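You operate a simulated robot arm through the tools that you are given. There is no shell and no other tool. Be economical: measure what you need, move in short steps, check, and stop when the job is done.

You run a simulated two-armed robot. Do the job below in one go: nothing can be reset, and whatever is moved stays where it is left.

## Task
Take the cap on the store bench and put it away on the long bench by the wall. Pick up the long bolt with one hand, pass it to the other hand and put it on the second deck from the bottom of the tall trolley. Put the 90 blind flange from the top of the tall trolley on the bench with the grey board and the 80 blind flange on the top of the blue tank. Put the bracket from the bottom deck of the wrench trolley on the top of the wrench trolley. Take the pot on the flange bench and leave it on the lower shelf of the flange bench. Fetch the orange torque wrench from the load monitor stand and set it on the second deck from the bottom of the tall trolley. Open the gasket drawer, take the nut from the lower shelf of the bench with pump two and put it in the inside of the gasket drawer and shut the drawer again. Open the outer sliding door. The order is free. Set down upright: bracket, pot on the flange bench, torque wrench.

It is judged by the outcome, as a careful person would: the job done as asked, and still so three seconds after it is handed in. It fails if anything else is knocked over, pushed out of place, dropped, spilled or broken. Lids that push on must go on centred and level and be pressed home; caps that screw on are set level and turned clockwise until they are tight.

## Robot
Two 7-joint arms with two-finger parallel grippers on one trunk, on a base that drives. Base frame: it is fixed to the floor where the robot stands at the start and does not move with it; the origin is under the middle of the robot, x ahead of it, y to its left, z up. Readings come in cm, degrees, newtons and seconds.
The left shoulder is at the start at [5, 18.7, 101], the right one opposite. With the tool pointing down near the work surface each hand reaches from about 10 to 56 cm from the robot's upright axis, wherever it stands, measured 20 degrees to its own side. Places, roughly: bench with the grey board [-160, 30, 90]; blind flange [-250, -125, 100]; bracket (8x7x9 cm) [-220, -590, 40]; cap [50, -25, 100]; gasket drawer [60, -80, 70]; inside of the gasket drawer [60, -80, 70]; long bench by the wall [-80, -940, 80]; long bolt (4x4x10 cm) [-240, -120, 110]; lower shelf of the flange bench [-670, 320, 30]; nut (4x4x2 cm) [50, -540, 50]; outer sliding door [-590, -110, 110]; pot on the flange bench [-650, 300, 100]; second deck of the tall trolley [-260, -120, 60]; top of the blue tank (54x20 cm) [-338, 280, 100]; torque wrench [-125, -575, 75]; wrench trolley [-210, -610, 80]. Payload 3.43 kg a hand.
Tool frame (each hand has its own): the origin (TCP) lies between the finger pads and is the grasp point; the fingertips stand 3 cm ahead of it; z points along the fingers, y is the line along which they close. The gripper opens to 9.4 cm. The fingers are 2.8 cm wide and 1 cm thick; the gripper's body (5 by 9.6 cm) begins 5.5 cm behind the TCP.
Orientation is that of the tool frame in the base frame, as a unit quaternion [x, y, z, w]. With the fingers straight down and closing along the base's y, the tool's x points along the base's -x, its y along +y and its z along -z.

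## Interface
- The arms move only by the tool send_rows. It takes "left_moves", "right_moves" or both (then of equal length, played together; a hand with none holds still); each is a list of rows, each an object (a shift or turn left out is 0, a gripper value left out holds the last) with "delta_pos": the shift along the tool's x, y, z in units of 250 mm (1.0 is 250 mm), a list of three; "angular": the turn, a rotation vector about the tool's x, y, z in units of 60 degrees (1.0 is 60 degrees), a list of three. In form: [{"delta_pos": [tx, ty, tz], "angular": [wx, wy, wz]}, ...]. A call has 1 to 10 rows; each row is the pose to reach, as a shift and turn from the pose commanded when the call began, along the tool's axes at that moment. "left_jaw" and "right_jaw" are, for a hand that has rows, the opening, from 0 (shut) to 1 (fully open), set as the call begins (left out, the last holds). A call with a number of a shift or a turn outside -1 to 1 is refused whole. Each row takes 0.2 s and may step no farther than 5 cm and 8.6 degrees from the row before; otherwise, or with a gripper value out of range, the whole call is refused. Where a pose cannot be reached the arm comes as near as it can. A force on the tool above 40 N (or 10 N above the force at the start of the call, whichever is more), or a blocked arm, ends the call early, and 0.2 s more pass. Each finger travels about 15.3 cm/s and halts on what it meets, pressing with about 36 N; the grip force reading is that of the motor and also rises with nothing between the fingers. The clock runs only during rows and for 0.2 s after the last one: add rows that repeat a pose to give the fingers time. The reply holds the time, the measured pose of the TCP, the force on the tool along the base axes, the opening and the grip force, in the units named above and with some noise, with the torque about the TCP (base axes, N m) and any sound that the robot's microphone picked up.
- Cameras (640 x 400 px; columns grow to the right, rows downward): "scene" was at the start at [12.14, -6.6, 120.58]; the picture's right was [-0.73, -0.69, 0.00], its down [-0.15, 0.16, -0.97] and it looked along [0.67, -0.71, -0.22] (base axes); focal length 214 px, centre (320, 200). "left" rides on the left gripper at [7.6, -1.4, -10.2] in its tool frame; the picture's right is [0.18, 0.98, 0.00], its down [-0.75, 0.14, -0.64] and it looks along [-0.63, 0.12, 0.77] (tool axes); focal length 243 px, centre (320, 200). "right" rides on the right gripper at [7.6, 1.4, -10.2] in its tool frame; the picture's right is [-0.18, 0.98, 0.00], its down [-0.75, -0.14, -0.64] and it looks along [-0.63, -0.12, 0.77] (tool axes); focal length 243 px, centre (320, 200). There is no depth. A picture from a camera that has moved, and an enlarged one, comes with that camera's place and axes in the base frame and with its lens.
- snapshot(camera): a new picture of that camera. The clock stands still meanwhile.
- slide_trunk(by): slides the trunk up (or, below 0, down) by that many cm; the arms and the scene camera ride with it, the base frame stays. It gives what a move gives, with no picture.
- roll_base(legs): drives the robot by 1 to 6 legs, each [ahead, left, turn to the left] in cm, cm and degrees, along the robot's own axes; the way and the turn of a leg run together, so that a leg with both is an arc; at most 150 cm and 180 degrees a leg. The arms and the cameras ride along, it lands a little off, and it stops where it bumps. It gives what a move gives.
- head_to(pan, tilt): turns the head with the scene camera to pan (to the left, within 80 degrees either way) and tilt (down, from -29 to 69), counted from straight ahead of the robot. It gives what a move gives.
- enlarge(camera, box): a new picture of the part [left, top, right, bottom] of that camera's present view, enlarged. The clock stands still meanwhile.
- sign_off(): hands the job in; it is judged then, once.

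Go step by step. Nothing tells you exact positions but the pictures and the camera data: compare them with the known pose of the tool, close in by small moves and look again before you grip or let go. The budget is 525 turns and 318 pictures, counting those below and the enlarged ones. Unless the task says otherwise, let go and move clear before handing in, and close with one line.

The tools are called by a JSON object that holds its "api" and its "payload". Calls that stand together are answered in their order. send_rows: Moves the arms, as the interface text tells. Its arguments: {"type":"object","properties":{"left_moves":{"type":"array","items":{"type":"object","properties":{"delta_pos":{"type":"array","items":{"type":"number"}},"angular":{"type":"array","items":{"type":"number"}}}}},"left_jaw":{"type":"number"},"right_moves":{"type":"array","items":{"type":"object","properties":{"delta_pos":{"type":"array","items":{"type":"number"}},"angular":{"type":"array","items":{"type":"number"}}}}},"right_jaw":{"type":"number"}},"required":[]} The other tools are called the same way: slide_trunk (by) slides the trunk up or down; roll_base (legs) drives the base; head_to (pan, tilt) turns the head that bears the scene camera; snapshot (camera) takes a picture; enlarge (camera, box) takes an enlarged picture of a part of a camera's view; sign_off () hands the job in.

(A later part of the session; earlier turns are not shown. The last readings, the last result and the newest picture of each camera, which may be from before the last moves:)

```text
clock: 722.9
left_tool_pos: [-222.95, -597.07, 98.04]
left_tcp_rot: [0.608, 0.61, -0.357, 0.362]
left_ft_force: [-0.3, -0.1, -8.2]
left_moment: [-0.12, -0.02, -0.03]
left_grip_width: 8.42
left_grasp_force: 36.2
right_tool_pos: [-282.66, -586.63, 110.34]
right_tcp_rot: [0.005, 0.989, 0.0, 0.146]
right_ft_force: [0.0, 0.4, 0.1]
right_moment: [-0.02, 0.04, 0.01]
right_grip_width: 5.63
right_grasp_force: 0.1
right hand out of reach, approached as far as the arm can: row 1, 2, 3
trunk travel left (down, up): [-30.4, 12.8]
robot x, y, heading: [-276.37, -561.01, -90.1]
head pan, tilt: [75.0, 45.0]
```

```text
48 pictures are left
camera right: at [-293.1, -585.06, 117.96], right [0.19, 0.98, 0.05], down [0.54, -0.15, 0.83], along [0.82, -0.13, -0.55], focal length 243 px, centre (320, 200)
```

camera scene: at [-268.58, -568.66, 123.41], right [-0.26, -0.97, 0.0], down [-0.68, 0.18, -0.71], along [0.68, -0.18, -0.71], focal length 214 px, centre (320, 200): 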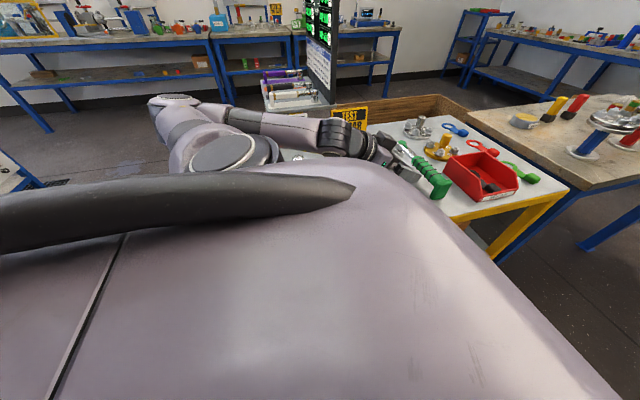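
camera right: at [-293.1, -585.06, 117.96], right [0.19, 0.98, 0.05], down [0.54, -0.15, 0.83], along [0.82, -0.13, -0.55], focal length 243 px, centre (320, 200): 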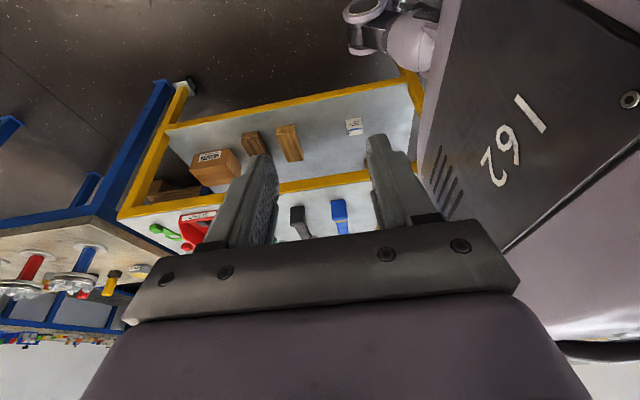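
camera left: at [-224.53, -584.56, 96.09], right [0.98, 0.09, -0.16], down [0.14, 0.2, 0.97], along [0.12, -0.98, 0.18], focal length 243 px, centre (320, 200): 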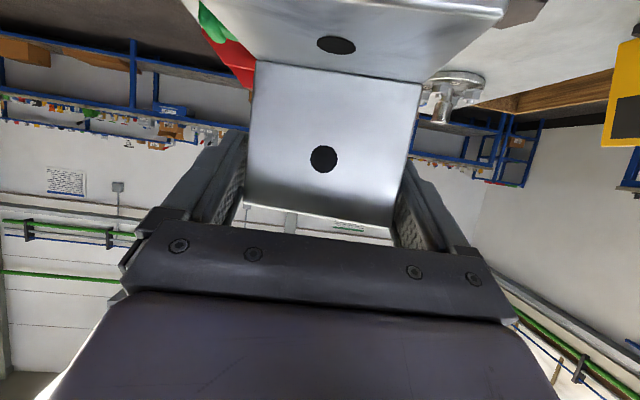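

{"api": "send_rows", "payload": {"right_moves": [{"angular": [0, -0.125, 0]}, {"angular": [0, -0.25, 0]}, {"angular": [0, -0.36, 0]}]}}

{"api": "snapshot", "payload": {"camera": "right"}}

```text
clock: 723.6
left_tool_pos: [-222.85, -597.1, 97.84]
left_tcp_rot: [0.608, 0.61, -0.357, 0.362]
left_ft_force: [-0.3, -0.5, -8.4]
left_moment: [-0.1, -0.03, 0.0]
left_grip_width: 8.41
left_grasp_force: 35.7
right_tool_pos: [-281.22, -585.09, 110.71]
right_tcp_rot: [0.006, 0.944, -0.002, 0.329]
right_ft_force: [0.6, 0.5, -1.1]
right_moment: [-0.01, 0.02, -0.02]
right_grip_width: 5.65
right_grasp_force: 0.0
right hand out of reach, approached as far as the arm can: row 2, 3
trunk travel left (down, up): [-30.4, 12.8]
robot x, y, heading: [-276.31, -560.91, -90.1]
head pan, tilt: [75.0, 45.0]
```

```text
47 pictures are left
camera right: at [-293.63, -583.48, 113.95], right [0.16, 0.98, 0.11], down [0.19, -0.14, 0.97], along [0.97, -0.13, -0.21], focal length 243 px, centre (320, 200)
```

right: 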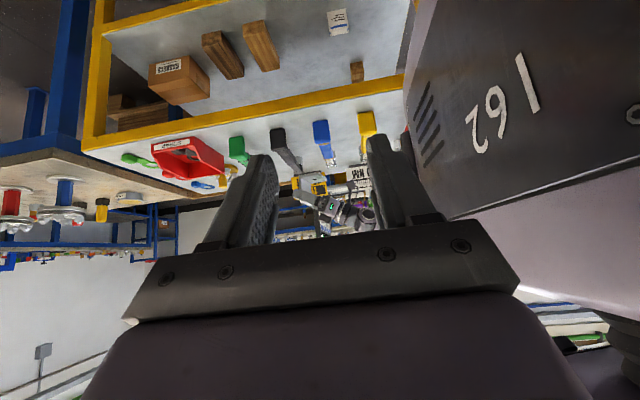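

Now the gap is in view; enlarging it.

{"api": "enlarge", "payload": {"camera": "right", "box": [230, 100, 400, 240]}}

```text
2.86 times, centred on (315, 170) of right
camera zoom: at [-293.63, -583.48, 113.95], right [0.16, 0.98, 0.11], down [0.19, -0.14, 0.97], along [0.97, -0.13, -0.21], focal length 693 px, centre (334, 286)
```

zoom: 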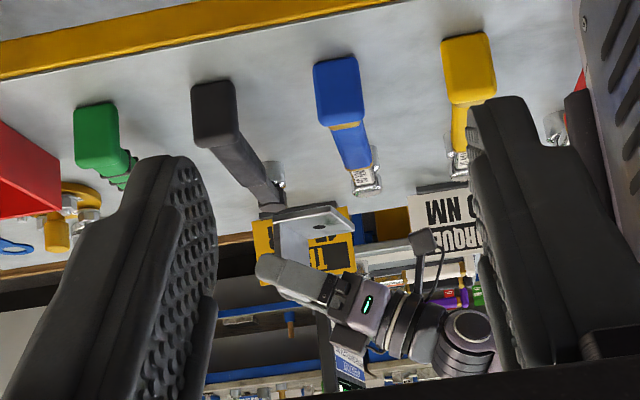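

I can now measure both in one image: the bracket must go about 1.75 cm further south to centre between the blue and black handles. Shifting and lowering partway, then checking.

{"api": "send_rows", "payload": {"left_moves": [{"delta_pos": [-0.034, 0, 0.061]}, {"delta_pos": [0.015, 0, 0.088]}, {"delta_pos": [0.05, 0, 0.107]}]}}

{"api": "enlarge", "payload": {"camera": "right", "box": [270, 110, 370, 190]}}

```text
clock: 724.5
left_tool_pos: [-222.96, -598.93, 95.5]
left_tcp_rot: [0.608, 0.609, -0.358, 0.362]
left_ft_force: [0.3, 0.2, -7.3]
left_moment: [-0.12, -0.02, 0.03]
left_grip_width: 8.43
left_grasp_force: 35.8
right_tool_pos: [-281.1, -585.01, 110.68]
right_tcp_rot: [0.006, 0.945, -0.001, 0.328]
right_ft_force: [-0.2, 0.3, -1.1]
right_moment: [0.04, -0.02, 0.0]
right_grip_width: 5.65
right_grasp_force: 0.0
trunk travel left (down, up): [-30.4, 12.8]
robot x, y, heading: [-276.16, -560.55, -90.0]
head pan, tilt: [75.0, 45.0]
```

```text
5.00 times, centred on (320, 150) of right
camera zoom: at [-293.61, -583.49, 113.96], right [0.16, 0.98, 0.11], down [0.19, -0.14, 0.97], along [0.97, -0.13, -0.21], focal length 1213 px, centre (320, 450)
```

zoom: 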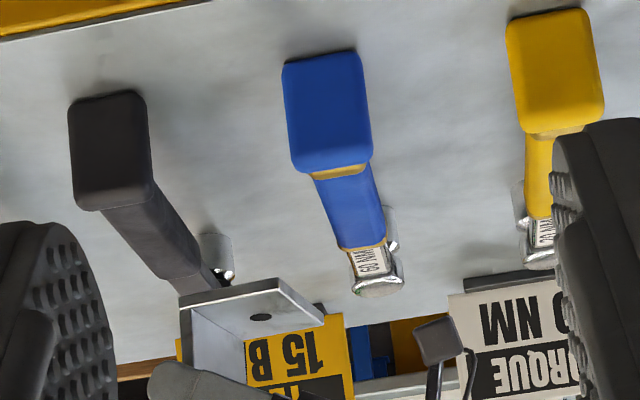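

The bracket is yawed about 10° in the grip; I'll counter-rotate the hand, nudge 0.4 cm north and look again.

{"api": "send_rows", "payload": {"left_moves": [{"delta_pos": [0.004, 0, -0.007], "angular": [0.073, 0, 0.04]}, {"delta_pos": [0.008, 0, -0.014], "angular": [0.146, 0, 0.08]}]}}

{"api": "enlarge", "payload": {"camera": "right", "box": [270, 110, 370, 190]}}

```text
clock: 725.0
left_tool_pos: [-222.96, -598.44, 95.44]
left_tcp_rot: [0.659, 0.555, -0.387, 0.328]
left_ft_force: [-0.4, -0.5, -7.3]
left_moment: [-0.1, 0.02, -0.02]
left_grip_width: 8.43
left_grasp_force: 35.8
right_tool_pos: [-281.11, -584.97, 110.71]
right_tcp_rot: [0.005, 0.945, -0.001, 0.328]
right_ft_force: [0.1, -0.5, -0.2]
right_moment: [0.01, -0.02, 0.01]
right_grip_width: 5.64
right_grasp_force: 0.0
trunk travel left (down, up): [-30.4, 12.8]
robot x, y, heading: [-276.45, -560.59, -89.9]
head pan, tilt: [75.0, 45.0]
```

```text
5.00 times, centred on (320, 150) of right
camera zoom: at [-293.61, -583.49, 113.96], right [0.16, 0.98, 0.11], down [0.19, -0.14, 0.97], along [0.97, -0.13, -0.21], focal length 1213 px, centre (320, 450)
```

zoom: 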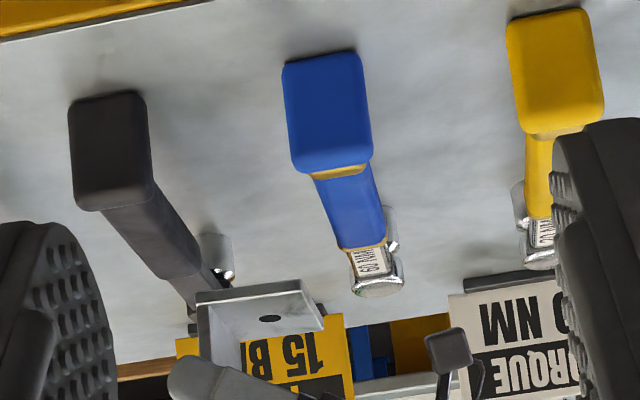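

Aligned now: bracket spans y -599.0 to -592.5 inside the gap (-599.8 to -591.0). Lowering between the handles.

{"api": "send_rows", "payload": {"left_moves": [{"delta_pos": [0.041, 0, 0.01]}, {"delta_pos": [0.076, 0, 0.029]}, {"delta_pos": [0.111, 0, 0.049]}, {"delta_pos": [0.146, 0, 0.068]}, {"delta_pos": [0.181, 0, 0.087]}]}}

{"api": "enlarge", "payload": {"camera": "right", "box": [270, 110, 370, 190]}}

```text
clock: 726.2
left_tool_pos: [-222.98, -598.29, 90.39]
left_tcp_rot: [0.658, 0.554, -0.388, 0.33]
left_ft_force: [-0.2, 0.7, -8.1]
left_moment: [-0.13, 0.01, -0.01]
left_grip_width: 8.42
left_grasp_force: 36.4
right_tool_pos: [-281.09, -585.05, 110.63]
right_tcp_rot: [0.006, 0.944, -0.001, 0.329]
right_ft_force: [0.1, 0.4, -0.2]
right_moment: [-0.01, 0.02, -0.01]
right_grip_width: 5.62
right_grasp_force: 0.0
trunk travel left (down, up): [-30.4, 12.8]
robot x, y, heading: [-276.3, -560.71, -89.7]
head pan, tilt: [75.0, 45.0]
```

```text
5.00 times, centred on (320, 150) of right
camera zoom: at [-293.6, -583.49, 113.96], right [0.16, 0.98, 0.11], down [0.19, -0.14, 0.97], along [0.97, -0.13, -0.21], focal length 1213 px, centre (320, 450)
```

zoom: 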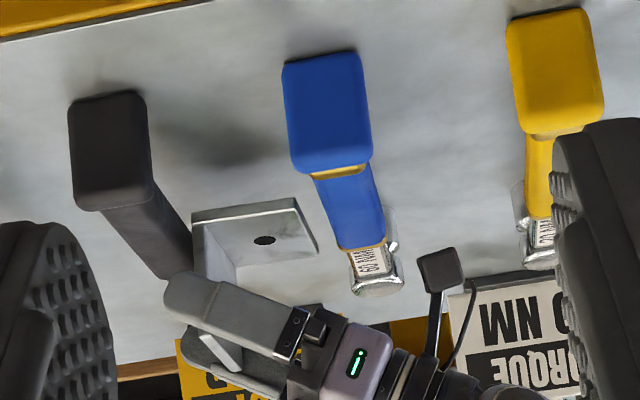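

The finger tips would come down onto the black handle's edge, so I'll move 0.85 cm north first, then lower in small steps.

{"api": "send_rows", "payload": {"left_moves": [{"delta_pos": [0.008, 0, -0.015]}, {"delta_pos": [0.0165, 0, -0.03]}]}}

{"api": "send_rows", "payload": {"left_moves": [{"delta_pos": [0.014, 0, 0.008]}, {"delta_pos": [0.028, 0, 0.015]}, {"delta_pos": [0.042, 0, 0.023]}, {"delta_pos": [0.056, 0, 0.031]}]}}

{"api": "enlarge", "payload": {"camera": "right", "box": [270, 110, 370, 190]}}

```text
clock: 726.9
left_tool_pos: [-222.77, -597.31, 90.43]
left_tcp_rot: [0.658, 0.555, -0.388, 0.329]
left_ft_force: [-0.7, 1.0, -7.1]
left_moment: [-0.12, 0.01, -0.01]
left_grip_width: 8.41
left_grasp_force: 35.7
right_tool_pos: [-281.08, -585.13, 110.73]
right_tcp_rot: [0.005, 0.945, -0.001, 0.328]
right_ft_force: [0.5, -0.4, 1.3]
right_moment: [-0.01, -0.04, 0.02]
right_grip_width: 5.65
right_grasp_force: 0.0
trunk travel left (down, up): [-30.4, 12.8]
robot x, y, heading: [-276.25, -560.41, -89.9]
head pan, tilt: [75.0, 45.0]
```

```text
clock: 727.9
left_tool_pos: [-222.79, -597.61, 88.81]
left_tcp_rot: [0.659, 0.555, -0.387, 0.328]
left_ft_force: [-0.5, 0.0, -7.2]
left_moment: [-0.14, 0.0, -0.03]
left_grip_width: 8.42
left_grasp_force: 36.0
right_tool_pos: [-281.14, -585.07, 110.73]
right_tcp_rot: [0.006, 0.945, -0.002, 0.328]
right_ft_force: [0.6, 0.4, 0.1]
right_moment: [0.02, 0.02, -0.02]
right_grip_width: 5.68
right_grasp_force: 0.1
trunk travel left (down, up): [-30.4, 12.8]
robot x, y, heading: [-276.84, -560.88, -89.7]
head pan, tilt: [75.0, 45.0]
```

```text
5.00 times, centred on (320, 150) of right
camera zoom: at [-293.61, -583.49, 113.96], right [0.16, 0.98, 0.11], down [0.19, -0.14, 0.97], along [0.97, -0.13, -0.21], focal length 1213 px, centre (320, 450)
```

zoom: 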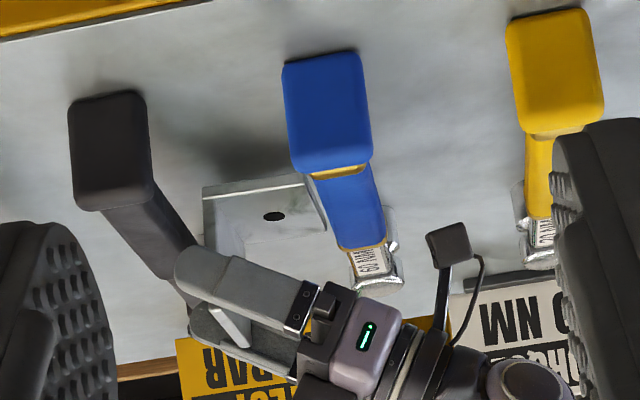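

{"api": "send_rows", "payload": {"left_moves": [{"delta_pos": [0.01, 0, 0.006]}, {"delta_pos": [0.021, 0, 0.011]}, {"delta_pos": [0.031, 0, 0.017]}, {"delta_pos": [0.042, 0, 0.023]}, {"delta_pos": [0.052, 0, 0.029]}]}}

{"api": "enlarge", "payload": {"camera": "right", "box": [270, 110, 370, 190]}}

```text
clock: 729.0
left_tool_pos: [-222.76, -597.51, 88.02]
left_tcp_rot: [0.658, 0.55, -0.389, 0.336]
left_ft_force: [1.9, 3.8, 21.9]
left_moment: [-0.81, -1.25, 0.39]
left_grip_width: 8.43
left_grasp_force: 36.0
right_tool_pos: [-281.29, -584.97, 110.8]
right_tcp_rot: [0.005, 0.944, -0.003, 0.329]
right_ft_force: [0.4, 0.2, 0.4]
right_moment: [0.01, -0.02, -0.01]
right_grip_width: 5.62
right_grasp_force: 0.1
trunk travel left (down, up): [-30.4, 12.8]
robot x, y, heading: [-276.37, -560.93, -90.0]
head pan, tilt: [75.0, 45.0]
```

```text
5.00 times, centred on (320, 150) of right
camera zoom: at [-293.85, -583.29, 114.01], right [0.16, 0.98, 0.11], down [0.19, -0.14, 0.97], along [0.97, -0.13, -0.21], focal length 1213 px, centre (320, 450)
```

zoom: 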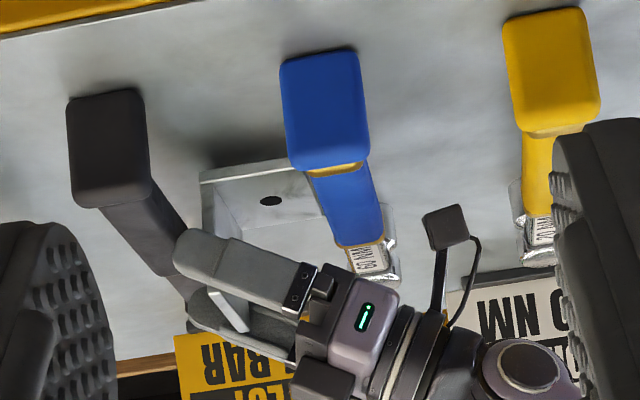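

Contact came from a finger tip on the black handle (by the moment). I'll ease up, go 0.9 cm further north (the base plate is low enough to pass under the raised blue handle), and lower again.

{"api": "send_rows", "payload": {"left_moves": [{"delta_pos": [-0.018, 0, -0.01]}, {"delta_pos": [-0.01, 0, -0.026]}, {"delta_pos": [-0.001, 0, -0.042]}]}}

{"api": "enlarge", "payload": {"camera": "right", "box": [270, 110, 370, 190]}}

```text
clock: 729.9
left_tool_pos: [-222.79, -596.65, 88.21]
left_tcp_rot: [0.659, 0.551, -0.39, 0.331]
left_ft_force: [-0.8, -2.7, 18.8]
left_moment: [-0.95, -1.01, -0.06]
left_grip_width: 8.41
left_grasp_force: 36.0
right_tool_pos: [-281.47, -584.95, 110.65]
right_tcp_rot: [0.006, 0.944, -0.004, 0.33]
right_ft_force: [0.4, 0.5, 0.6]
right_moment: [0.02, -0.01, -0.01]
right_grip_width: 5.66
right_grasp_force: 0.2
trunk travel left (down, up): [-30.4, 12.8]
robot x, y, heading: [-276.3, -561.1, -89.9]
head pan, tilt: [75.0, 45.0]
```

```text
5.00 times, centred on (320, 150) of right
camera zoom: at [-293.86, -583.36, 113.95], right [0.16, 0.98, 0.11], down [0.19, -0.14, 0.97], along [0.97, -0.13, -0.21], focal length 1213 px, centre (320, 450)
```

zoom: 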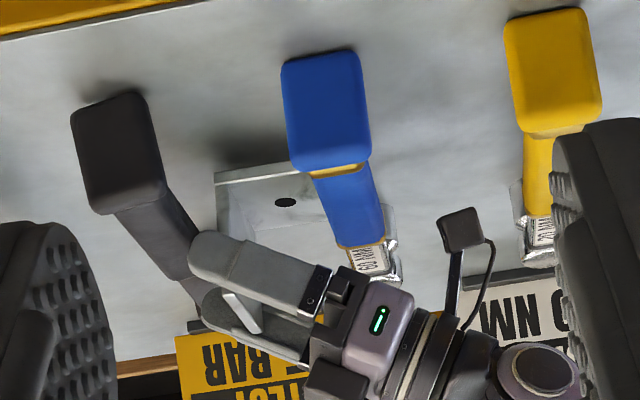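

The finger is still dragging on the black wrench. Lifting straight up to free it at once.

{"api": "send_rows", "payload": {"left_moves": [{"delta_pos": [-0.035, 0, -0.019]}, {"delta_pos": [-0.07, 0, -0.039]}, {"delta_pos": [-0.105, 0, -0.058]}, {"delta_pos": [-0.21, 0, -0.116]}]}}

{"api": "enlarge", "payload": {"camera": "right", "box": [270, 110, 370, 190]}}

```text
clock: 730.9
left_tool_pos: [-222.67, -596.46, 94.02]
left_tcp_rot: [0.659, 0.555, -0.387, 0.328]
left_ft_force: [-0.3, 0.5, -6.7]
left_moment: [-0.1, 0.01, 0.02]
left_grip_width: 8.41
left_grasp_force: 36.2
right_tool_pos: [-281.25, -584.99, 110.7]
right_tcp_rot: [0.006, 0.944, -0.003, 0.329]
right_ft_force: [-1.0, 0.1, 0.3]
right_moment: [0.01, -0.03, 0.0]
right_grip_width: 5.64
right_grasp_force: 0.1
trunk travel left (down, up): [-30.4, 12.8]
robot x, y, heading: [-276.81, -561.0, -90.0]
head pan, tilt: [75.0, 45.0]
```

```text
5.00 times, centred on (320, 150) of right
camera zoom: at [-293.67, -583.47, 113.95], right [0.16, 0.98, 0.11], down [0.19, -0.14, 0.97], along [0.97, -0.13, -0.21], focal length 1213 px, centre (320, 450)
```

zoom: 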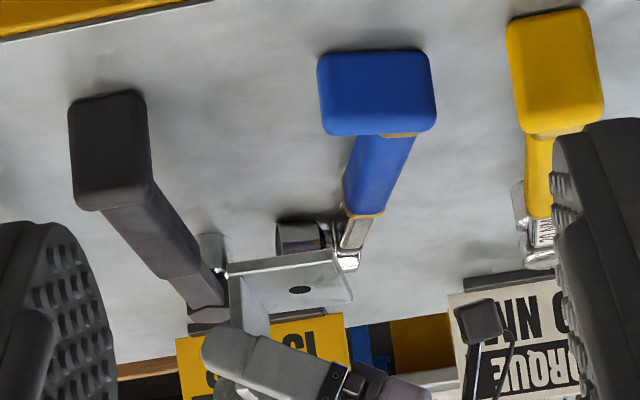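

Lifting caught the blue wrench and tipped it on its side; I will put that right. First, the blue one now lies further north, so the bracket can be set down here clear of the black handle (TCP y ≈ -596.1). Lowering carefully.

{"api": "send_rows", "payload": {"left_moves": [{"delta_pos": [0.041, 0, 0.009]}, {"delta_pos": [0.076, 0, 0.028]}, {"delta_pos": [0.111, 0, 0.048]}, {"delta_pos": [0.146, 0, 0.067]}, {"delta_pos": [0.181, 0, 0.086]}]}}

{"api": "enlarge", "payload": {"camera": "right", "box": [270, 110, 370, 190]}}

```text
clock: 732.0
left_tool_pos: [-222.41, -596.42, 89.46]
left_tcp_rot: [0.659, 0.55, -0.39, 0.333]
left_ft_force: [1.8, -7.8, 15.8]
left_moment: [0.97, -0.52, -0.28]
left_grip_width: 8.46
left_grasp_force: 36.1
right_tool_pos: [-281.33, -585.11, 110.71]
right_tcp_rot: [0.006, 0.944, -0.001, 0.329]
right_ft_force: [-0.1, -0.2, 0.4]
right_moment: [-0.02, -0.01, -0.02]
right_grip_width: 5.65
right_grasp_force: 0.1
trunk travel left (down, up): [-30.4, 12.8]
robot x, y, heading: [-276.43, -560.65, -90.1]
head pan, tilt: [75.0, 45.0]
```

```text
5.00 times, centred on (320, 150) of right
camera zoom: at [-293.79, -583.49, 113.98], right [0.16, 0.98, 0.12], down [0.19, -0.14, 0.97], along [0.97, -0.13, -0.21], focal length 1213 px, centre (320, 450)
```

zoom: 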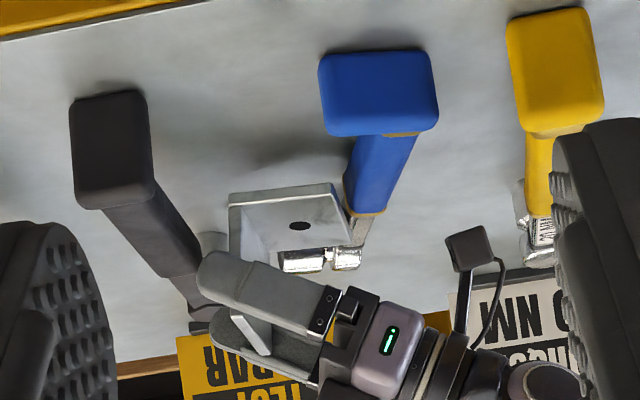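

The blue wrench's shaft blocks this spot. I'll lift the bracket clear, and instead put it on the free front strip of the trolley top, where the head camera can see well; then I'll set the blue wrench upright again.

{"api": "send_rows", "payload": {"left_moves": [{"delta_pos": [-0.035, 0, -0.019]}, {"delta_pos": [-0.14, 0, -0.077]}, {"delta_pos": [-0.28, 0, -0.154]}, {"delta_pos": [-0.35, 0, -0.19]}]}}

{"api": "roll_base", "payload": {"legs": [[0, -22, 0]]}}

{"api": "snapshot", "payload": {"camera": "right"}}

```text
clock: 733.0
left_tool_pos: [-222.17, -596.17, 99.01]
left_tcp_rot: [0.659, 0.555, -0.387, 0.328]
left_ft_force: [-1.9, 0.0, -7.4]
left_moment: [-0.15, 0.01, -0.03]
left_grip_width: 8.41
left_grasp_force: 36.2
right_tool_pos: [-281.08, -585.16, 110.71]
right_tcp_rot: [0.006, 0.945, -0.002, 0.328]
right_ft_force: [0.2, -0.2, 0.2]
right_moment: [0.04, 0.0, 0.05]
right_grip_width: 5.64
right_grasp_force: 0.1
trunk travel left (down, up): [-30.4, 12.8]
robot x, y, heading: [-276.25, -560.97, -90.1]
head pan, tilt: [75.0, 45.0]
```

```text
clock: 734.8
left_tool_pos: [-244.78, -596.12, 98.91]
left_tcp_rot: [0.659, 0.555, -0.387, 0.329]
left_ft_force: [-0.8, 0.4, -7.9]
left_moment: [-0.12, -0.01, 0.0]
left_grip_width: 8.4
left_grasp_force: 36.3
right_tool_pos: [-303.61, -585.08, 110.76]
right_tcp_rot: [0.005, 0.944, -0.002, 0.329]
right_ft_force: [-0.4, -0.5, 0.1]
right_moment: [0.0, -0.01, 0.0]
right_grip_width: 5.64
right_grasp_force: 0.1
trunk travel left (down, up): [-30.4, 12.8]
robot x, y, heading: [-299.06, -561.03, -90.3]
head pan, tilt: [75.0, 45.0]
```

```text
37 pictures are left
camera right: at [-316.07, -583.49, 113.95], right [0.16, 0.98, 0.11], down [0.19, -0.14, 0.97], along [0.97, -0.13, -0.21], focal length 243 px, centre (320, 200)
```

right: 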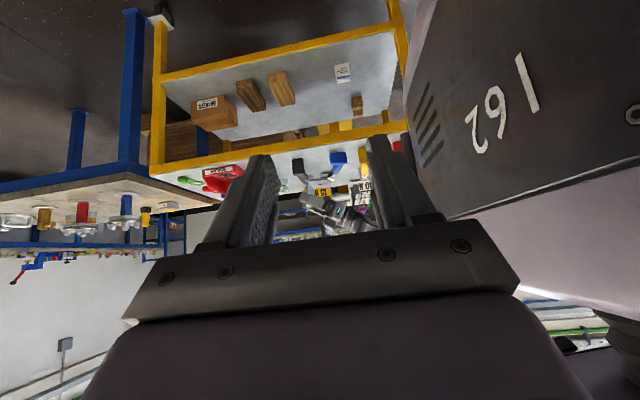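

{"api": "send_rows", "payload": {"left_moves": [{"delta_pos": [0, -0.15, 0]}, {"delta_pos": [0, -0.3, 0]}, {"delta_pos": [0, -0.45, 0]}, {"delta_pos": [0, -0.6, 0]}]}}

{"api": "roll_base", "payload": {"legs": [[0, 0, 90.2], [0, -48, 0]]}}

{"api": "head_to", "payload": {"pan": 0, "tilt": 42}}

{"api": "snapshot", "payload": {"camera": "scene"}}

```text
clock: 735.8
left_tool_pos: [-258.17, -594.59, 98.67]
left_tcp_rot: [0.66, 0.555, -0.386, 0.327]
left_ft_force: [1.0, -0.3, -7.8]
left_moment: [-0.15, 0.03, 0.04]
left_grip_width: 8.42
left_grasp_force: 35.9
left hand out of reach, approached as far as the arm can: row 4
right_tool_pos: [-303.46, -585.15, 110.71]
right_tcp_rot: [0.005, 0.945, -0.001, 0.328]
right_ft_force: [0.3, -0.5, 0.1]
right_moment: [0.02, 0.01, 0.05]
right_grip_width: 5.62
right_grasp_force: 0.1
trunk travel left (down, up): [-30.4, 12.8]
robot x, y, heading: [-298.24, -561.11, -90.0]
head pan, tilt: [75.0, 45.0]
```

```text
clock: 742.4
left_tool_pos: [-265.04, -566.18, 98.63]
left_tcp_rot: [0.067, 0.859, -0.038, 0.506]
left_ft_force: [0.0, -0.1, -7.6]
left_moment: [0.03, -0.12, 0.03]
left_grip_width: 8.42
left_grasp_force: 36.3
right_tool_pos: [-273.83, -611.69, 110.69]
right_tcp_rot: [0.669, -0.667, -0.233, -0.232]
right_ft_force: [-0.2, -0.5, 0.4]
right_moment: [0.01, -0.03, -0.01]
right_grip_width: 5.66
right_grasp_force: 0.1
trunk travel left (down, up): [-30.4, 12.8]
robot x, y, heading: [-298.3, -607.51, 0.9]
head pan, tilt: [75.0, 45.0]
```

```text
clock: 743.9
left_tool_pos: [-265.03, -566.19, 98.75]
left_tcp_rot: [0.068, 0.859, -0.038, 0.506]
left_ft_force: [0.6, 0.4, -7.7]
left_moment: [-0.01, -0.12, -0.03]
left_grip_width: 8.39
left_grasp_force: 35.8
right_tool_pos: [-273.98, -611.71, 110.73]
right_tcp_rot: [0.669, -0.667, -0.232, -0.232]
right_ft_force: [0.2, -0.2, 0.3]
right_moment: [-0.01, 0.01, 0.0]
right_grip_width: 5.62
right_grasp_force: 0.0
trunk travel left (down, up): [-30.4, 12.8]
robot x, y, heading: [-298.03, -607.09, 1.0]
head pan, tilt: [0.0, 42.0]
```

```text
36 pictures are left
camera scene: at [-283.99, -606.83, 123.84], right [0.02, -1.0, 0.0], down [-0.67, -0.01, -0.74], along [0.74, 0.01, -0.67], focal length 214 px, centre (320, 200)
```

scene: 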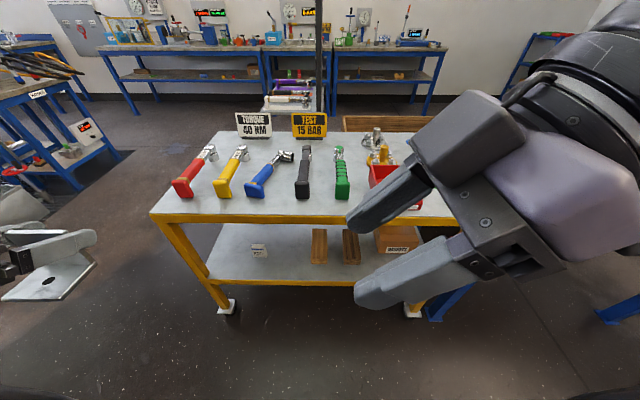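

{"api": "send_rows", "payload": {"right_moves": [{"delta_pos": [0.13, 0.05, -0.103]}, {"delta_pos": [0.263, 0.107, -0.205]}, {"delta_pos": [0.394, 0.16, -0.308]}, {"delta_pos": [0.525, 0.213, -0.41]}, {"delta_pos": [0.657, 0.267, -0.513]}, {"delta_pos": [0.788, 0.32, -0.616]}], "left_moves": [{"delta_pos": [0, -0.15, 0]}, {"delta_pos": [0, -0.3, 0]}, {"delta_pos": [0, -0.45, 0]}, {"delta_pos": [0, -0.6, 0]}, {"delta_pos": [0, -0.75, 0]}, {"delta_pos": [0, -0.9, 0]}]}}

{"api": "enlarge", "payload": {"camera": "scene", "box": [140, 120, 460, 320]}}

```text
clock: 744.5
left_tool_pos: [-261.52, -568.99, 98.63]
left_tcp_rot: [0.067, 0.86, -0.039, 0.504]
left_ft_force: [0.0, -0.1, -7.9]
left_moment: [0.02, -0.16, 0.01]
left_grip_width: 8.42
left_grasp_force: 35.5
left hand out of reach, approached as far as the arm can: row 1, 2, 3
right_tool_pos: [-278.53, -617.47, 111.57]
right_tcp_rot: [-0.663, 0.671, 0.231, 0.239]
right_ft_force: [2.6, -1.6, 0.9]
right_moment: [0.02, 0.19, 0.2]
right_grip_width: 5.63
right_grasp_force: 0.1
right hand out of reach, approached as far as the arm can: row 1, 2, 3
trunk travel left (down, up): [-30.4, 12.8]
robot x, y, heading: [-298.07, -607.56, 0.9]
head pan, tilt: [0.0, 42.0]
stopped in row 3 (right hand): the force on the tool passed its limit (the readings are from after the stop); the commanded pose is now the measured one
```

```text
2.00 times, centred on (300, 220) of scene
camera zoom: at [-283.96, -606.85, 123.84], right [0.02, -1.0, 0.0], down [-0.67, -0.01, -0.74], along [0.74, 0.01, -0.67], focal length 429 px, centre (360, 160)
```

zoom: 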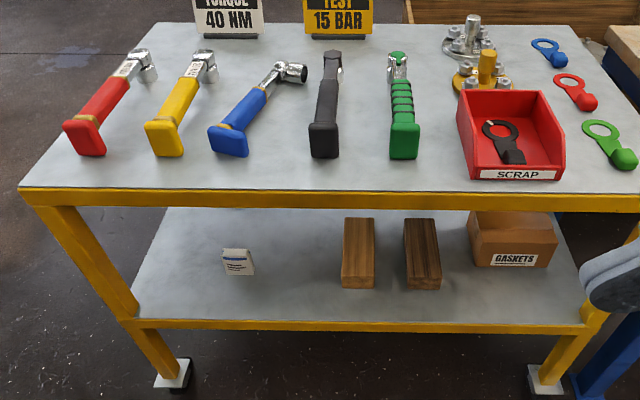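

I need the right hand out of the way first; retracing its earlier swing.

{"api": "send_rows", "payload": {"right_moves": [{"delta_pos": [0.05, -0.06, -0.03], "angular": [0.077, 0, 0.0985]}, {"delta_pos": [0.13, -0.12, -0.09], "angular": [0.154, 0, 0.197]}, {"delta_pos": [0.23, -0.16, -0.17], "angular": [0.231, 0, 0.2955]}, {"delta_pos": [0.34, -0.18, -0.26], "angular": [0.308, 0, 0.394]}, {"delta_pos": [0.45, -0.18, -0.35], "angular": [0.385, 0, 0.4925]}, {"delta_pos": [0.555, -0.16, -0.434], "angular": [0.462, 0, 0.591]}]}}

```text
clock: 745.9
left_tool_pos: [-261.5, -569.18, 98.98]
left_tcp_rot: [0.069, 0.858, -0.039, 0.507]
left_ft_force: [-0.5, 0.6, -7.4]
left_moment: [-0.01, -0.15, -0.03]
left_grip_width: 8.43
left_grasp_force: 35.8
right_tool_pos: [-274.75, -635.04, 111.03]
right_tcp_rot: [-0.353, 0.875, 0.126, 0.307]
right_ft_force: [0.4, 0.4, 0.5]
right_moment: [0.01, -0.02, -0.02]
right_grip_width: 5.64
right_grasp_force: 0.0
trunk travel left (down, up): [-30.4, 12.8]
robot x, y, heading: [-297.93, -607.29, 1.0]
head pan, tilt: [0.0, 42.0]
```

{"api": "send_rows", "payload": {"right_moves": [{"delta_pos": [0.04, -0.025, -0.032], "angular": [0.077, 0, 0.0985]}, {"delta_pos": [0.08, -0.05, -0.063], "angular": [0.154, 0, 0.197]}, {"delta_pos": [0.12, -0.074, -0.095], "angular": [0.231, 0, 0.2955]}, {"delta_pos": [0.16, -0.1, -0.127], "angular": [0.308, 0, 0.394]}, {"delta_pos": [0.2, -0.12, -0.16], "angular": [0.385, 0, 0.4925]}, {"delta_pos": [0.243, -0.148, -0.19], "angular": [0.462, 0, 0.591]}], "left_moves": [{"delta_pos": [-0.0275, -0.139, 0.049]}, {"delta_pos": [-0.055, -0.279, 0.097]}, {"delta_pos": [-0.0825, -0.418, 0.146]}, {"delta_pos": [-0.11, -0.557, 0.195]}, {"delta_pos": [-0.1375, -0.697, 0.243]}, {"delta_pos": [-0.165, -0.836, 0.292]}]}}

{"api": "send_rows", "payload": {"left_moves": [{"delta_pos": [-0.0275, -0.139, 0.049]}, {"delta_pos": [-0.055, -0.279, 0.097]}, {"delta_pos": [-0.0825, -0.418, 0.146]}, {"delta_pos": [-0.11, -0.557, 0.195]}, {"delta_pos": [-0.1375, -0.697, 0.243]}, {"delta_pos": [-0.165, -0.836, 0.292]}]}}

```text
clock: 747.3
left_tool_pos: [-255.97, -590.9, 98.53]
left_tcp_rot: [0.068, 0.859, -0.039, 0.506]
left_ft_force: [-0.1, -0.7, -7.5]
left_moment: [0.01, -0.13, 0.01]
left_grip_width: 8.39
left_grasp_force: 35.9
left hand out of reach, approached as far as the arm can: row 1, 2, 3, 4, 5, 6
right_tool_pos: [-277.46, -644.02, 112.31]
right_tcp_rot: [0.009, 0.944, 0.005, 0.329]
right_ft_force: [0.4, 0.2, 0.3]
right_moment: [0.0, 0.0, -0.03]
right_grip_width: 5.62
right_grasp_force: 0.0
right hand out of reach, approached as far as the arm can: row 2, 3, 4, 5, 6
trunk travel left (down, up): [-30.4, 12.8]
robot x, y, heading: [-297.77, -607.13, 1.3]
head pan, tilt: [0.0, 42.0]
```

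```text
clock: 748.7
left_tool_pos: [-251.05, -613.42, 98.71]
left_tcp_rot: [0.07, 0.858, -0.039, 0.507]
left_ft_force: [0.4, -0.7, -7.7]
left_moment: [0.01, -0.1, -0.02]
left_grip_width: 8.42
left_grasp_force: 36.0
right_tool_pos: [-277.65, -643.93, 112.34]
right_tcp_rot: [0.009, 0.944, 0.005, 0.329]
right_ft_force: [-0.4, -1.0, 0.6]
right_moment: [-0.02, 0.0, -0.05]
right_grip_width: 5.64
right_grasp_force: 0.1
trunk travel left (down, up): [-30.4, 12.8]
robot x, y, heading: [-298.47, -607.31, 0.8]
head pan, tilt: [0.0, 42.0]
```

{"api": "roll_base", "payload": {"legs": [[11.5, 0, -1]]}}

{"api": "enlarge", "payload": {"camera": "scene", "box": [220, 130, 460, 300]}}

```text
clock: 749.9
left_tool_pos: [-239.86, -614.24, 98.53]
left_tcp_rot: [0.076, 0.858, -0.043, 0.505]
left_ft_force: [0.5, 1.1, -7.8]
left_moment: [0.0, -0.13, 0.01]
left_grip_width: 8.42
left_grasp_force: 35.5
right_tool_pos: [-267.02, -644.24, 112.24]
right_tcp_rot: [0.019, 0.944, 0.001, 0.33]
right_ft_force: [-0.4, 0.1, -0.9]
right_moment: [0.03, 0.01, -0.04]
right_grip_width: 5.66
right_grasp_force: 0.1
trunk travel left (down, up): [-30.4, 12.8]
robot x, y, heading: [-286.84, -607.4, 0.1]
head pan, tilt: [0.0, 42.0]
```

```text
2.35 times, centred on (340, 215) of scene
camera zoom: at [-272.66, -607.12, 123.83], right [0.0, -1.0, 0.0], down [-0.67, 0.0, -0.74], along [0.74, 0.0, -0.67], focal length 505 px, centre (273, 165)
```

zoom: 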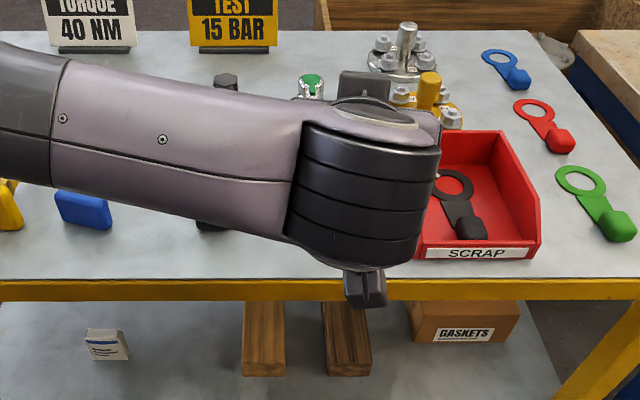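

The arm hides the spot from the head; I'll turn the right hand's camera toward it.

{"api": "send_rows", "payload": {"right_moves": [{"angular": [-0.082, 0, -0.105]}, {"angular": [-0.164, 0, -0.21]}, {"angular": [-0.246, 0, -0.315]}, {"angular": [-0.328, 0, -0.42]}, {"angular": [-0.41, 0, -0.525]}]}}

{"api": "snapshot", "payload": {"camera": "right"}}

```text
clock: 751.1
left_tool_pos: [-239.9, -614.09, 98.65]
left_tcp_rot: [0.077, 0.858, -0.044, 0.506]
left_ft_force: [0.5, 0.9, -7.0]
left_moment: [-0.02, -0.16, -0.02]
left_grip_width: 8.42
left_grasp_force: 35.4
right_tool_pos: [-267.03, -644.28, 112.26]
right_tcp_rot: [-0.308, 0.892, 0.111, 0.313]
right_ft_force: [-0.8, 0.3, 0.5]
right_moment: [0.02, -0.01, 0.0]
right_grip_width: 5.61
right_grasp_force: 0.1
trunk travel left (down, up): [-30.4, 12.8]
robot x, y, heading: [-286.85, -607.22, -0.2]
head pan, tilt: [0.0, 42.0]
```

```text
33 pictures are left
camera right: at [-277.78, -650.78, 115.41], right [-0.5, 0.86, 0.12], down [0.24, 0.0, 0.97], along [0.84, 0.51, -0.2], focal length 243 px, centre (320, 200)
```

right: 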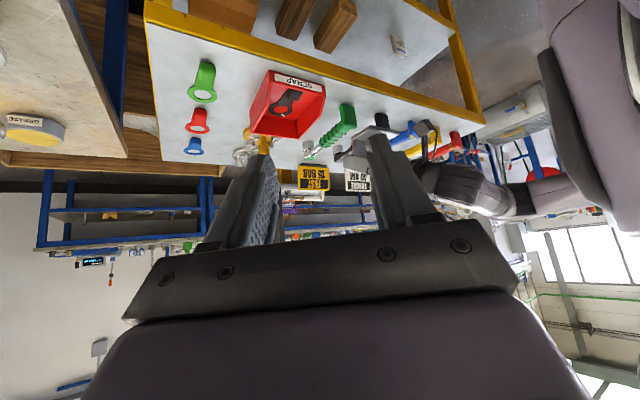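

{"api": "enlarge", "payload": {"camera": "right", "box": [300, 80, 460, 190]}}

```text
3.64 times, centred on (380, 135) of right
camera zoom: at [-277.78, -650.78, 115.41], right [-0.5, 0.86, 0.12], down [0.24, 0.0, 0.97], along [0.84, 0.51, -0.2], focal length 882 px, centre (102, 436)
```

zoom: 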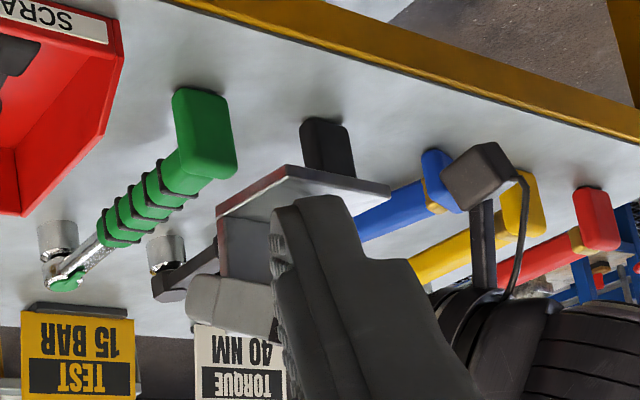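

From the right camera, the bracket (x -244 to -237.8) needs 2.75 cm more forward to sit on the strip between the edge (-241.4) and the wrench blocks (-234.6), with both fingers falling in gaps. Moving and lowering.

{"api": "send_rows", "payload": {"left_moves": [{"delta_pos": [-0.054, 0.019, 0.096]}, {"delta_pos": [0.068, 0.019, 0.164]}, {"delta_pos": [0.155, 0.019, 0.213]}, {"delta_pos": [0.19, 0.019, 0.233]}]}}

{"api": "enlarge", "payload": {"camera": "right", "box": [300, 80, 460, 190]}}

```text
clock: 752.1
left_tool_pos: [-237.24, -614.09, 91.75]
left_tcp_rot: [0.077, 0.857, -0.044, 0.507]
left_ft_force: [-0.3, -0.2, -6.7]
left_moment: [-0.01, -0.13, -0.03]
left_grip_width: 8.4
left_grasp_force: 35.6
right_tool_pos: [-267.07, -644.19, 112.18]
right_tcp_rot: [-0.307, 0.892, 0.111, 0.313]
right_ft_force: [-0.7, 0.5, 0.6]
right_moment: [-0.03, -0.02, -0.01]
right_grip_width: 5.65
right_grasp_force: 0.1
trunk travel left (down, up): [-30.4, 12.8]
robot x, y, heading: [-286.65, -607.24, -0.3]
head pan, tilt: [0.0, 42.0]
```

```text
3.64 times, centred on (380, 135) of right
camera zoom: at [-277.8, -650.75, 115.41], right [-0.49, 0.86, 0.12], down [0.24, 0.0, 0.97], along [0.84, 0.51, -0.2], focal length 882 px, centre (102, 436)
```

zoom: 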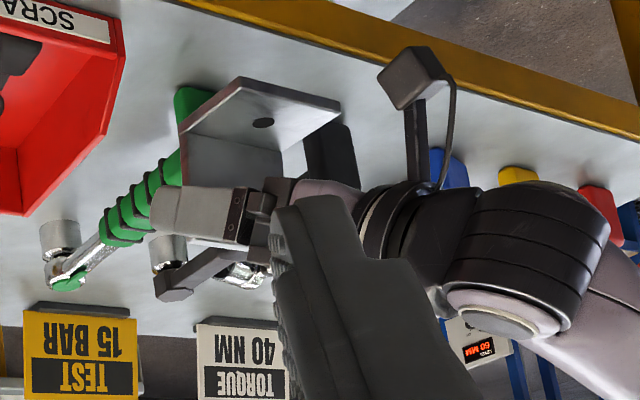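

{"api": "send_rows", "payload": {"left_moves": [{"delta_pos": [-0.016, 0, 0.028]}, {"delta_pos": [0.009, 0, 0.042]}, {"delta_pos": [0.033, 0, 0.056]}, {"delta_pos": [0.051, 0, 0.066]}, {"delta_pos": [0.068, 0, 0.076]}, {"delta_pos": [0.082, 0, 0.084]}]}}

```text
clock: 753.5
left_tool_pos: [-236.27, -614.36, 89.01]
left_tcp_rot: [0.077, 0.858, -0.044, 0.506]
left_ft_force: [-0.8, 0.2, -7.4]
left_moment: [0.01, -0.09, 0.03]
left_grip_width: 8.4
left_grasp_force: 35.8
right_tool_pos: [-267.04, -644.18, 112.24]
right_tcp_rot: [-0.307, 0.892, 0.111, 0.313]
right_ft_force: [-0.1, 0.1, -0.9]
right_moment: [0.02, -0.02, 0.01]
right_grip_width: 5.65
right_grasp_force: 0.1
trunk travel left (down, up): [-30.4, 12.8]
robot x, y, heading: [-286.63, -607.22, -0.3]
head pan, tilt: [0.0, 42.0]
```

{"api": "send_rows", "payload": {"left_moves": [{"delta_pos": [0.009, 0, 0.005]}, {"delta_pos": [0.018, 0, 0.01]}, {"delta_pos": [0.027, 0, 0.015]}, {"delta_pos": [0.036, 0, 0.02]}]}}

{"api": "enlarge", "payload": {"camera": "right", "box": [300, 80, 460, 190]}}

```text
clock: 754.5
left_tool_pos: [-236.2, -614.44, 87.82]
left_tcp_rot: [0.077, 0.858, -0.044, 0.506]
left_ft_force: [0.1, -0.3, -6.8]
left_moment: [-0.01, -0.09, -0.01]
left_grip_width: 8.43
left_grasp_force: 35.4
right_tool_pos: [-267.02, -644.21, 112.32]
right_tcp_rot: [-0.307, 0.892, 0.112, 0.314]
right_ft_force: [-0.4, 0.1, -0.7]
right_moment: [-0.02, 0.0, 0.0]
right_grip_width: 5.64
right_grasp_force: 0.1
trunk travel left (down, up): [-30.4, 12.8]
robot x, y, heading: [-287.2, -607.42, -0.1]
head pan, tilt: [0.0, 42.0]
```

```text
3.64 times, centred on (380, 135) of right
camera zoom: at [-277.8, -650.75, 115.41], right [-0.49, 0.86, 0.12], down [0.24, 0.0, 0.97], along [0.84, 0.51, -0.2], focal length 882 px, centre (102, 436)
```

zoom: 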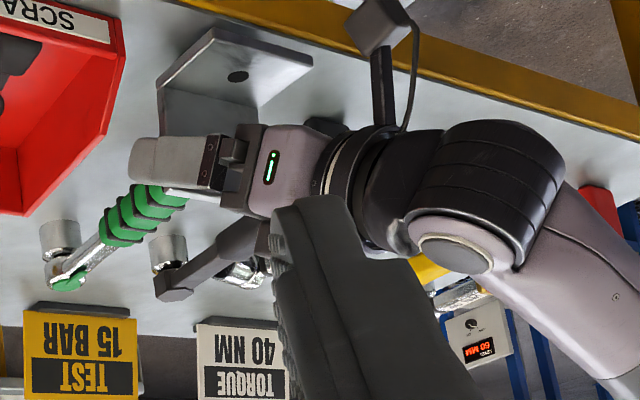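

{"api": "send_rows", "payload": {"left_moves": [{"delta_pos": [0.008, 0, 0.0045]}, {"delta_pos": [0.016, 0, 0.009]}, {"delta_pos": [0.024, 0, 0.0135]}, {"delta_pos": [0.032, 0, 0.018]}, {"delta_pos": [0.04, 0, 0.022]}]}}

```text
clock: 755.7
left_tool_pos: [-236.26, -614.31, 86.61]
left_tcp_rot: [0.077, 0.858, -0.045, 0.506]
left_ft_force: [-0.1, 0.0, -7.8]
left_moment: [0.01, -0.15, 0.02]
left_grip_width: 8.4
left_grasp_force: 35.4
right_tool_pos: [-267.02, -644.21, 112.1]
right_tcp_rot: [-0.307, 0.892, 0.111, 0.313]
right_ft_force: [0.8, 0.6, -0.2]
right_moment: [0.02, 0.0, 0.01]
right_grip_width: 5.65
right_grasp_force: 0.0
trunk travel left (down, up): [-30.4, 12.8]
robot x, y, heading: [-286.63, -607.08, -0.4]
head pan, tilt: [0.0, 42.0]
```

{"api": "send_rows", "payload": {"left_moves": [{"delta_pos": [0.008, 0, 0.0045]}, {"delta_pos": [0.016, 0, 0.009]}, {"delta_pos": [0.024, 0, 0.0135]}, {"delta_pos": [0.032, 0, 0.018]}]}}

{"api": "enlarge", "payload": {"camera": "right", "box": [300, 60, 460, 170]}}

```text
clock: 756.7
left_tool_pos: [-236.22, -614.3, 86.47]
left_tcp_rot: [0.076, 0.854, -0.045, 0.512]
left_ft_force: [-5.1, 4.3, 25.8]
left_moment: [-0.33, 0.29, -0.1]
left_grip_width: 8.4
left_grasp_force: 36.4
right_tool_pos: [-267.43, -644.13, 112.38]
right_tcp_rot: [-0.307, 0.891, 0.111, 0.314]
right_ft_force: [-0.9, 0.1, 0.4]
right_moment: [-0.01, 0.0, 0.04]
right_grip_width: 5.64
right_grasp_force: 0.1
trunk travel left (down, up): [-30.4, 12.8]
robot x, y, heading: [-287.12, -607.28, -0.1]
head pan, tilt: [0.0, 42.0]
```

```text
3.64 times, centred on (380, 115) of right
camera zoom: at [-278.09, -650.67, 115.53], right [-0.49, 0.86, 0.12], down [0.23, 0.0, 0.97], along [0.84, 0.51, -0.2], focal length 882 px, centre (102, 509)
```

zoom: 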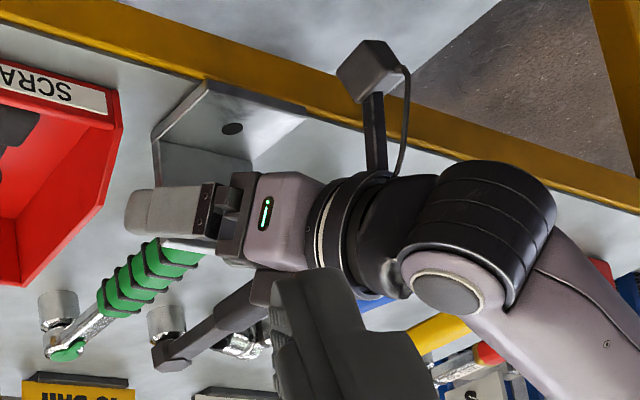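

The base is on the table (force 26 N, no side moment), flush with the front edge. Releasing and retreating straight back.

{"api": "send_rows", "payload": {"left_moves": [{"delta_pos": [-0.006, 0, -0.003]}, {"delta_pos": [-0.006, 0, -0.003]}, {"delta_pos": [-0.006, 0, -0.003]}], "left_jaw": 1}}

{"api": "enlarge", "payload": {"camera": "right", "box": [300, 60, 460, 170]}}

```text
clock: 757.5
left_tool_pos: [-236.33, -614.34, 86.14]
left_tcp_rot: [0.078, 0.858, -0.044, 0.506]
left_ft_force: [0.0, -0.4, 0.4]
left_moment: [0.03, -0.03, -0.02]
left_grip_width: 9.38
left_grasp_force: 0.0
right_tool_pos: [-267.14, -644.2, 112.26]
right_tcp_rot: [-0.307, 0.892, 0.111, 0.313]
right_ft_force: [0.3, 0.9, 0.3]
right_moment: [0.0, 0.0, -0.02]
right_grip_width: 5.63
right_grasp_force: 0.1
trunk travel left (down, up): [-30.4, 12.8]
robot x, y, heading: [-287.19, -607.34, -0.0]
head pan, tilt: [0.0, 42.0]
```

```text
3.64 times, centred on (380, 115) of right
camera zoom: at [-277.85, -650.75, 115.42], right [-0.49, 0.86, 0.12], down [0.24, 0.0, 0.97], along [0.84, 0.51, -0.2], focal length 882 px, centre (102, 509)
```

zoom: 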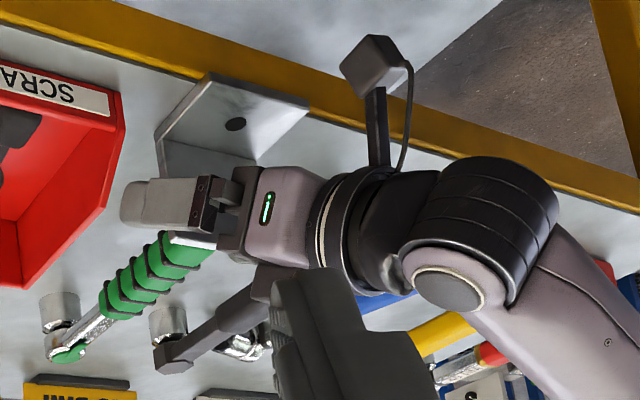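

{"api": "send_rows", "payload": {"left_moves": [{"delta_pos": [0.04, 0, -0.07]}, {"delta_pos": [0.08, 0, -0.14]}, {"delta_pos": [0.12, 0, -0.21]}, {"delta_pos": [0.2, 0, -0.35]}, {"delta_pos": [0.16, 0, -0.48]}]}}

{"api": "enlarge", "payload": {"camera": "right", "box": [240, 50, 480, 200]}}

```text
clock: 758.7
left_tool_pos: [-248.66, -612.09, 88.46]
left_tcp_rot: [0.077, 0.858, -0.045, 0.506]
left_ft_force: [0.3, -0.7, 0.2]
left_moment: [-0.01, -0.02, -0.02]
left_grip_width: 9.42
left_grasp_force: 0.1
right_tool_pos: [-267.16, -644.3, 112.17]
right_tcp_rot: [-0.306, 0.892, 0.111, 0.315]
right_ft_force: [0.5, 0.3, 0.5]
right_moment: [0.01, 0.01, -0.05]
right_grip_width: 5.63
right_grasp_force: 0.1
trunk travel left (down, up): [-30.4, 12.8]
robot x, y, heading: [-287.14, -607.51, -0.5]
head pan, tilt: [0.0, 42.0]
```

```text
2.67 times, centred on (360, 125) of right
camera zoom: at [-277.87, -650.75, 115.42], right [-0.49, 0.86, 0.12], down [0.24, 0.0, 0.97], along [0.84, 0.51, -0.2], focal length 647 px, centre (213, 400)
```

zoom: 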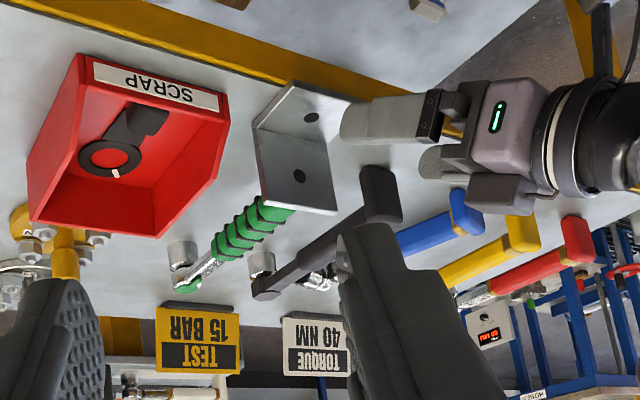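

The bracket stands upright on the trolley top. Now I'll restore the blue wrench: grip its handle with the right hand tilted to the north side, lift, roll it 85–90° so that the socket points down again, and set it back in its slot. First, both hands into position.

{"api": "send_rows", "payload": {"left_moves": [{"delta_pos": [-0.08, 0.15, -0.1]}, {"delta_pos": [-0.16, 0.3, -0.18]}, {"delta_pos": [-0.24, 0.45, -0.25]}, {"delta_pos": [-0.3, 0.6, -0.3]}, {"delta_pos": [-0.3, 0.75, -0.35]}, {"delta_pos": [-0.3, 0.9, -0.4]}], "right_moves": [{"angular": [0.089, 0, 0.114]}, {"angular": [0.178, 0, 0.228]}, {"angular": [0.267, 0, 0.342]}, {"angular": [0.356, 0, 0.455]}, {"angular": [0.445, 0, 0.569]}, {"angular": [0.534, 0, 0.683]}]}}

{"api": "roll_base", "payload": {"legs": [[-8, 0, 0], [0, 33, 0]]}}

{"api": "send_rows", "payload": {"right_moves": [{"angular": [0, 0.127, 0]}, {"angular": [0, 0.253, 0]}, {"angular": [0, 0.38, 0]}, {"angular": [0, 0.507, 0]}, {"angular": [0, 0.633, 0]}], "right_jaw": 0.75}}

```text
refused: row 1 steps farther than a row can; nothing moved
```

```text
clock: 761.5
left_tool_pos: [-256.42, -580.09, 88.35]
left_tcp_rot: [0.077, 0.857, -0.044, 0.507]
left_ft_force: [0.3, -0.3, -0.1]
left_moment: [0.0, 0.0, 0.03]
left_grip_width: 9.4
left_grasp_force: 0.1
right_tool_pos: [-274.98, -612.12, 112.35]
right_tcp_rot: [-0.307, 0.892, 0.111, 0.313]
right_ft_force: [-0.1, -0.2, -0.1]
right_moment: [-0.03, 0.02, 0.01]
right_grip_width: 5.65
right_grasp_force: 0.0
trunk travel left (down, up): [-30.4, 12.8]
robot x, y, heading: [-294.4, -575.38, 0.2]
head pan, tilt: [0.0, 42.0]
```

```text
clock: 762.7
left_tool_pos: [-256.41, -580.28, 88.43]
left_tcp_rot: [0.077, 0.858, -0.044, 0.506]
left_ft_force: [-0.7, -1.1, -0.7]
left_moment: [-0.01, 0.0, 0.03]
left_grip_width: 9.4
left_grasp_force: 0.0
right_tool_pos: [-277.71, -608.66, 106.53]
right_tcp_rot: [-0.327, 0.943, 0.025, 0.055]
right_ft_force: [0.8, -0.5, 0.5]
right_moment: [0.03, -0.01, 0.0]
right_grip_width: 7.04
right_grasp_force: 0.1
right hand out of reach, approached as far as the arm can: row 3, 4, 5
trunk travel left (down, up): [-30.4, 12.8]
robot x, y, heading: [-294.49, -575.07, 0.0]
head pan, tilt: [0.0, 42.0]
```

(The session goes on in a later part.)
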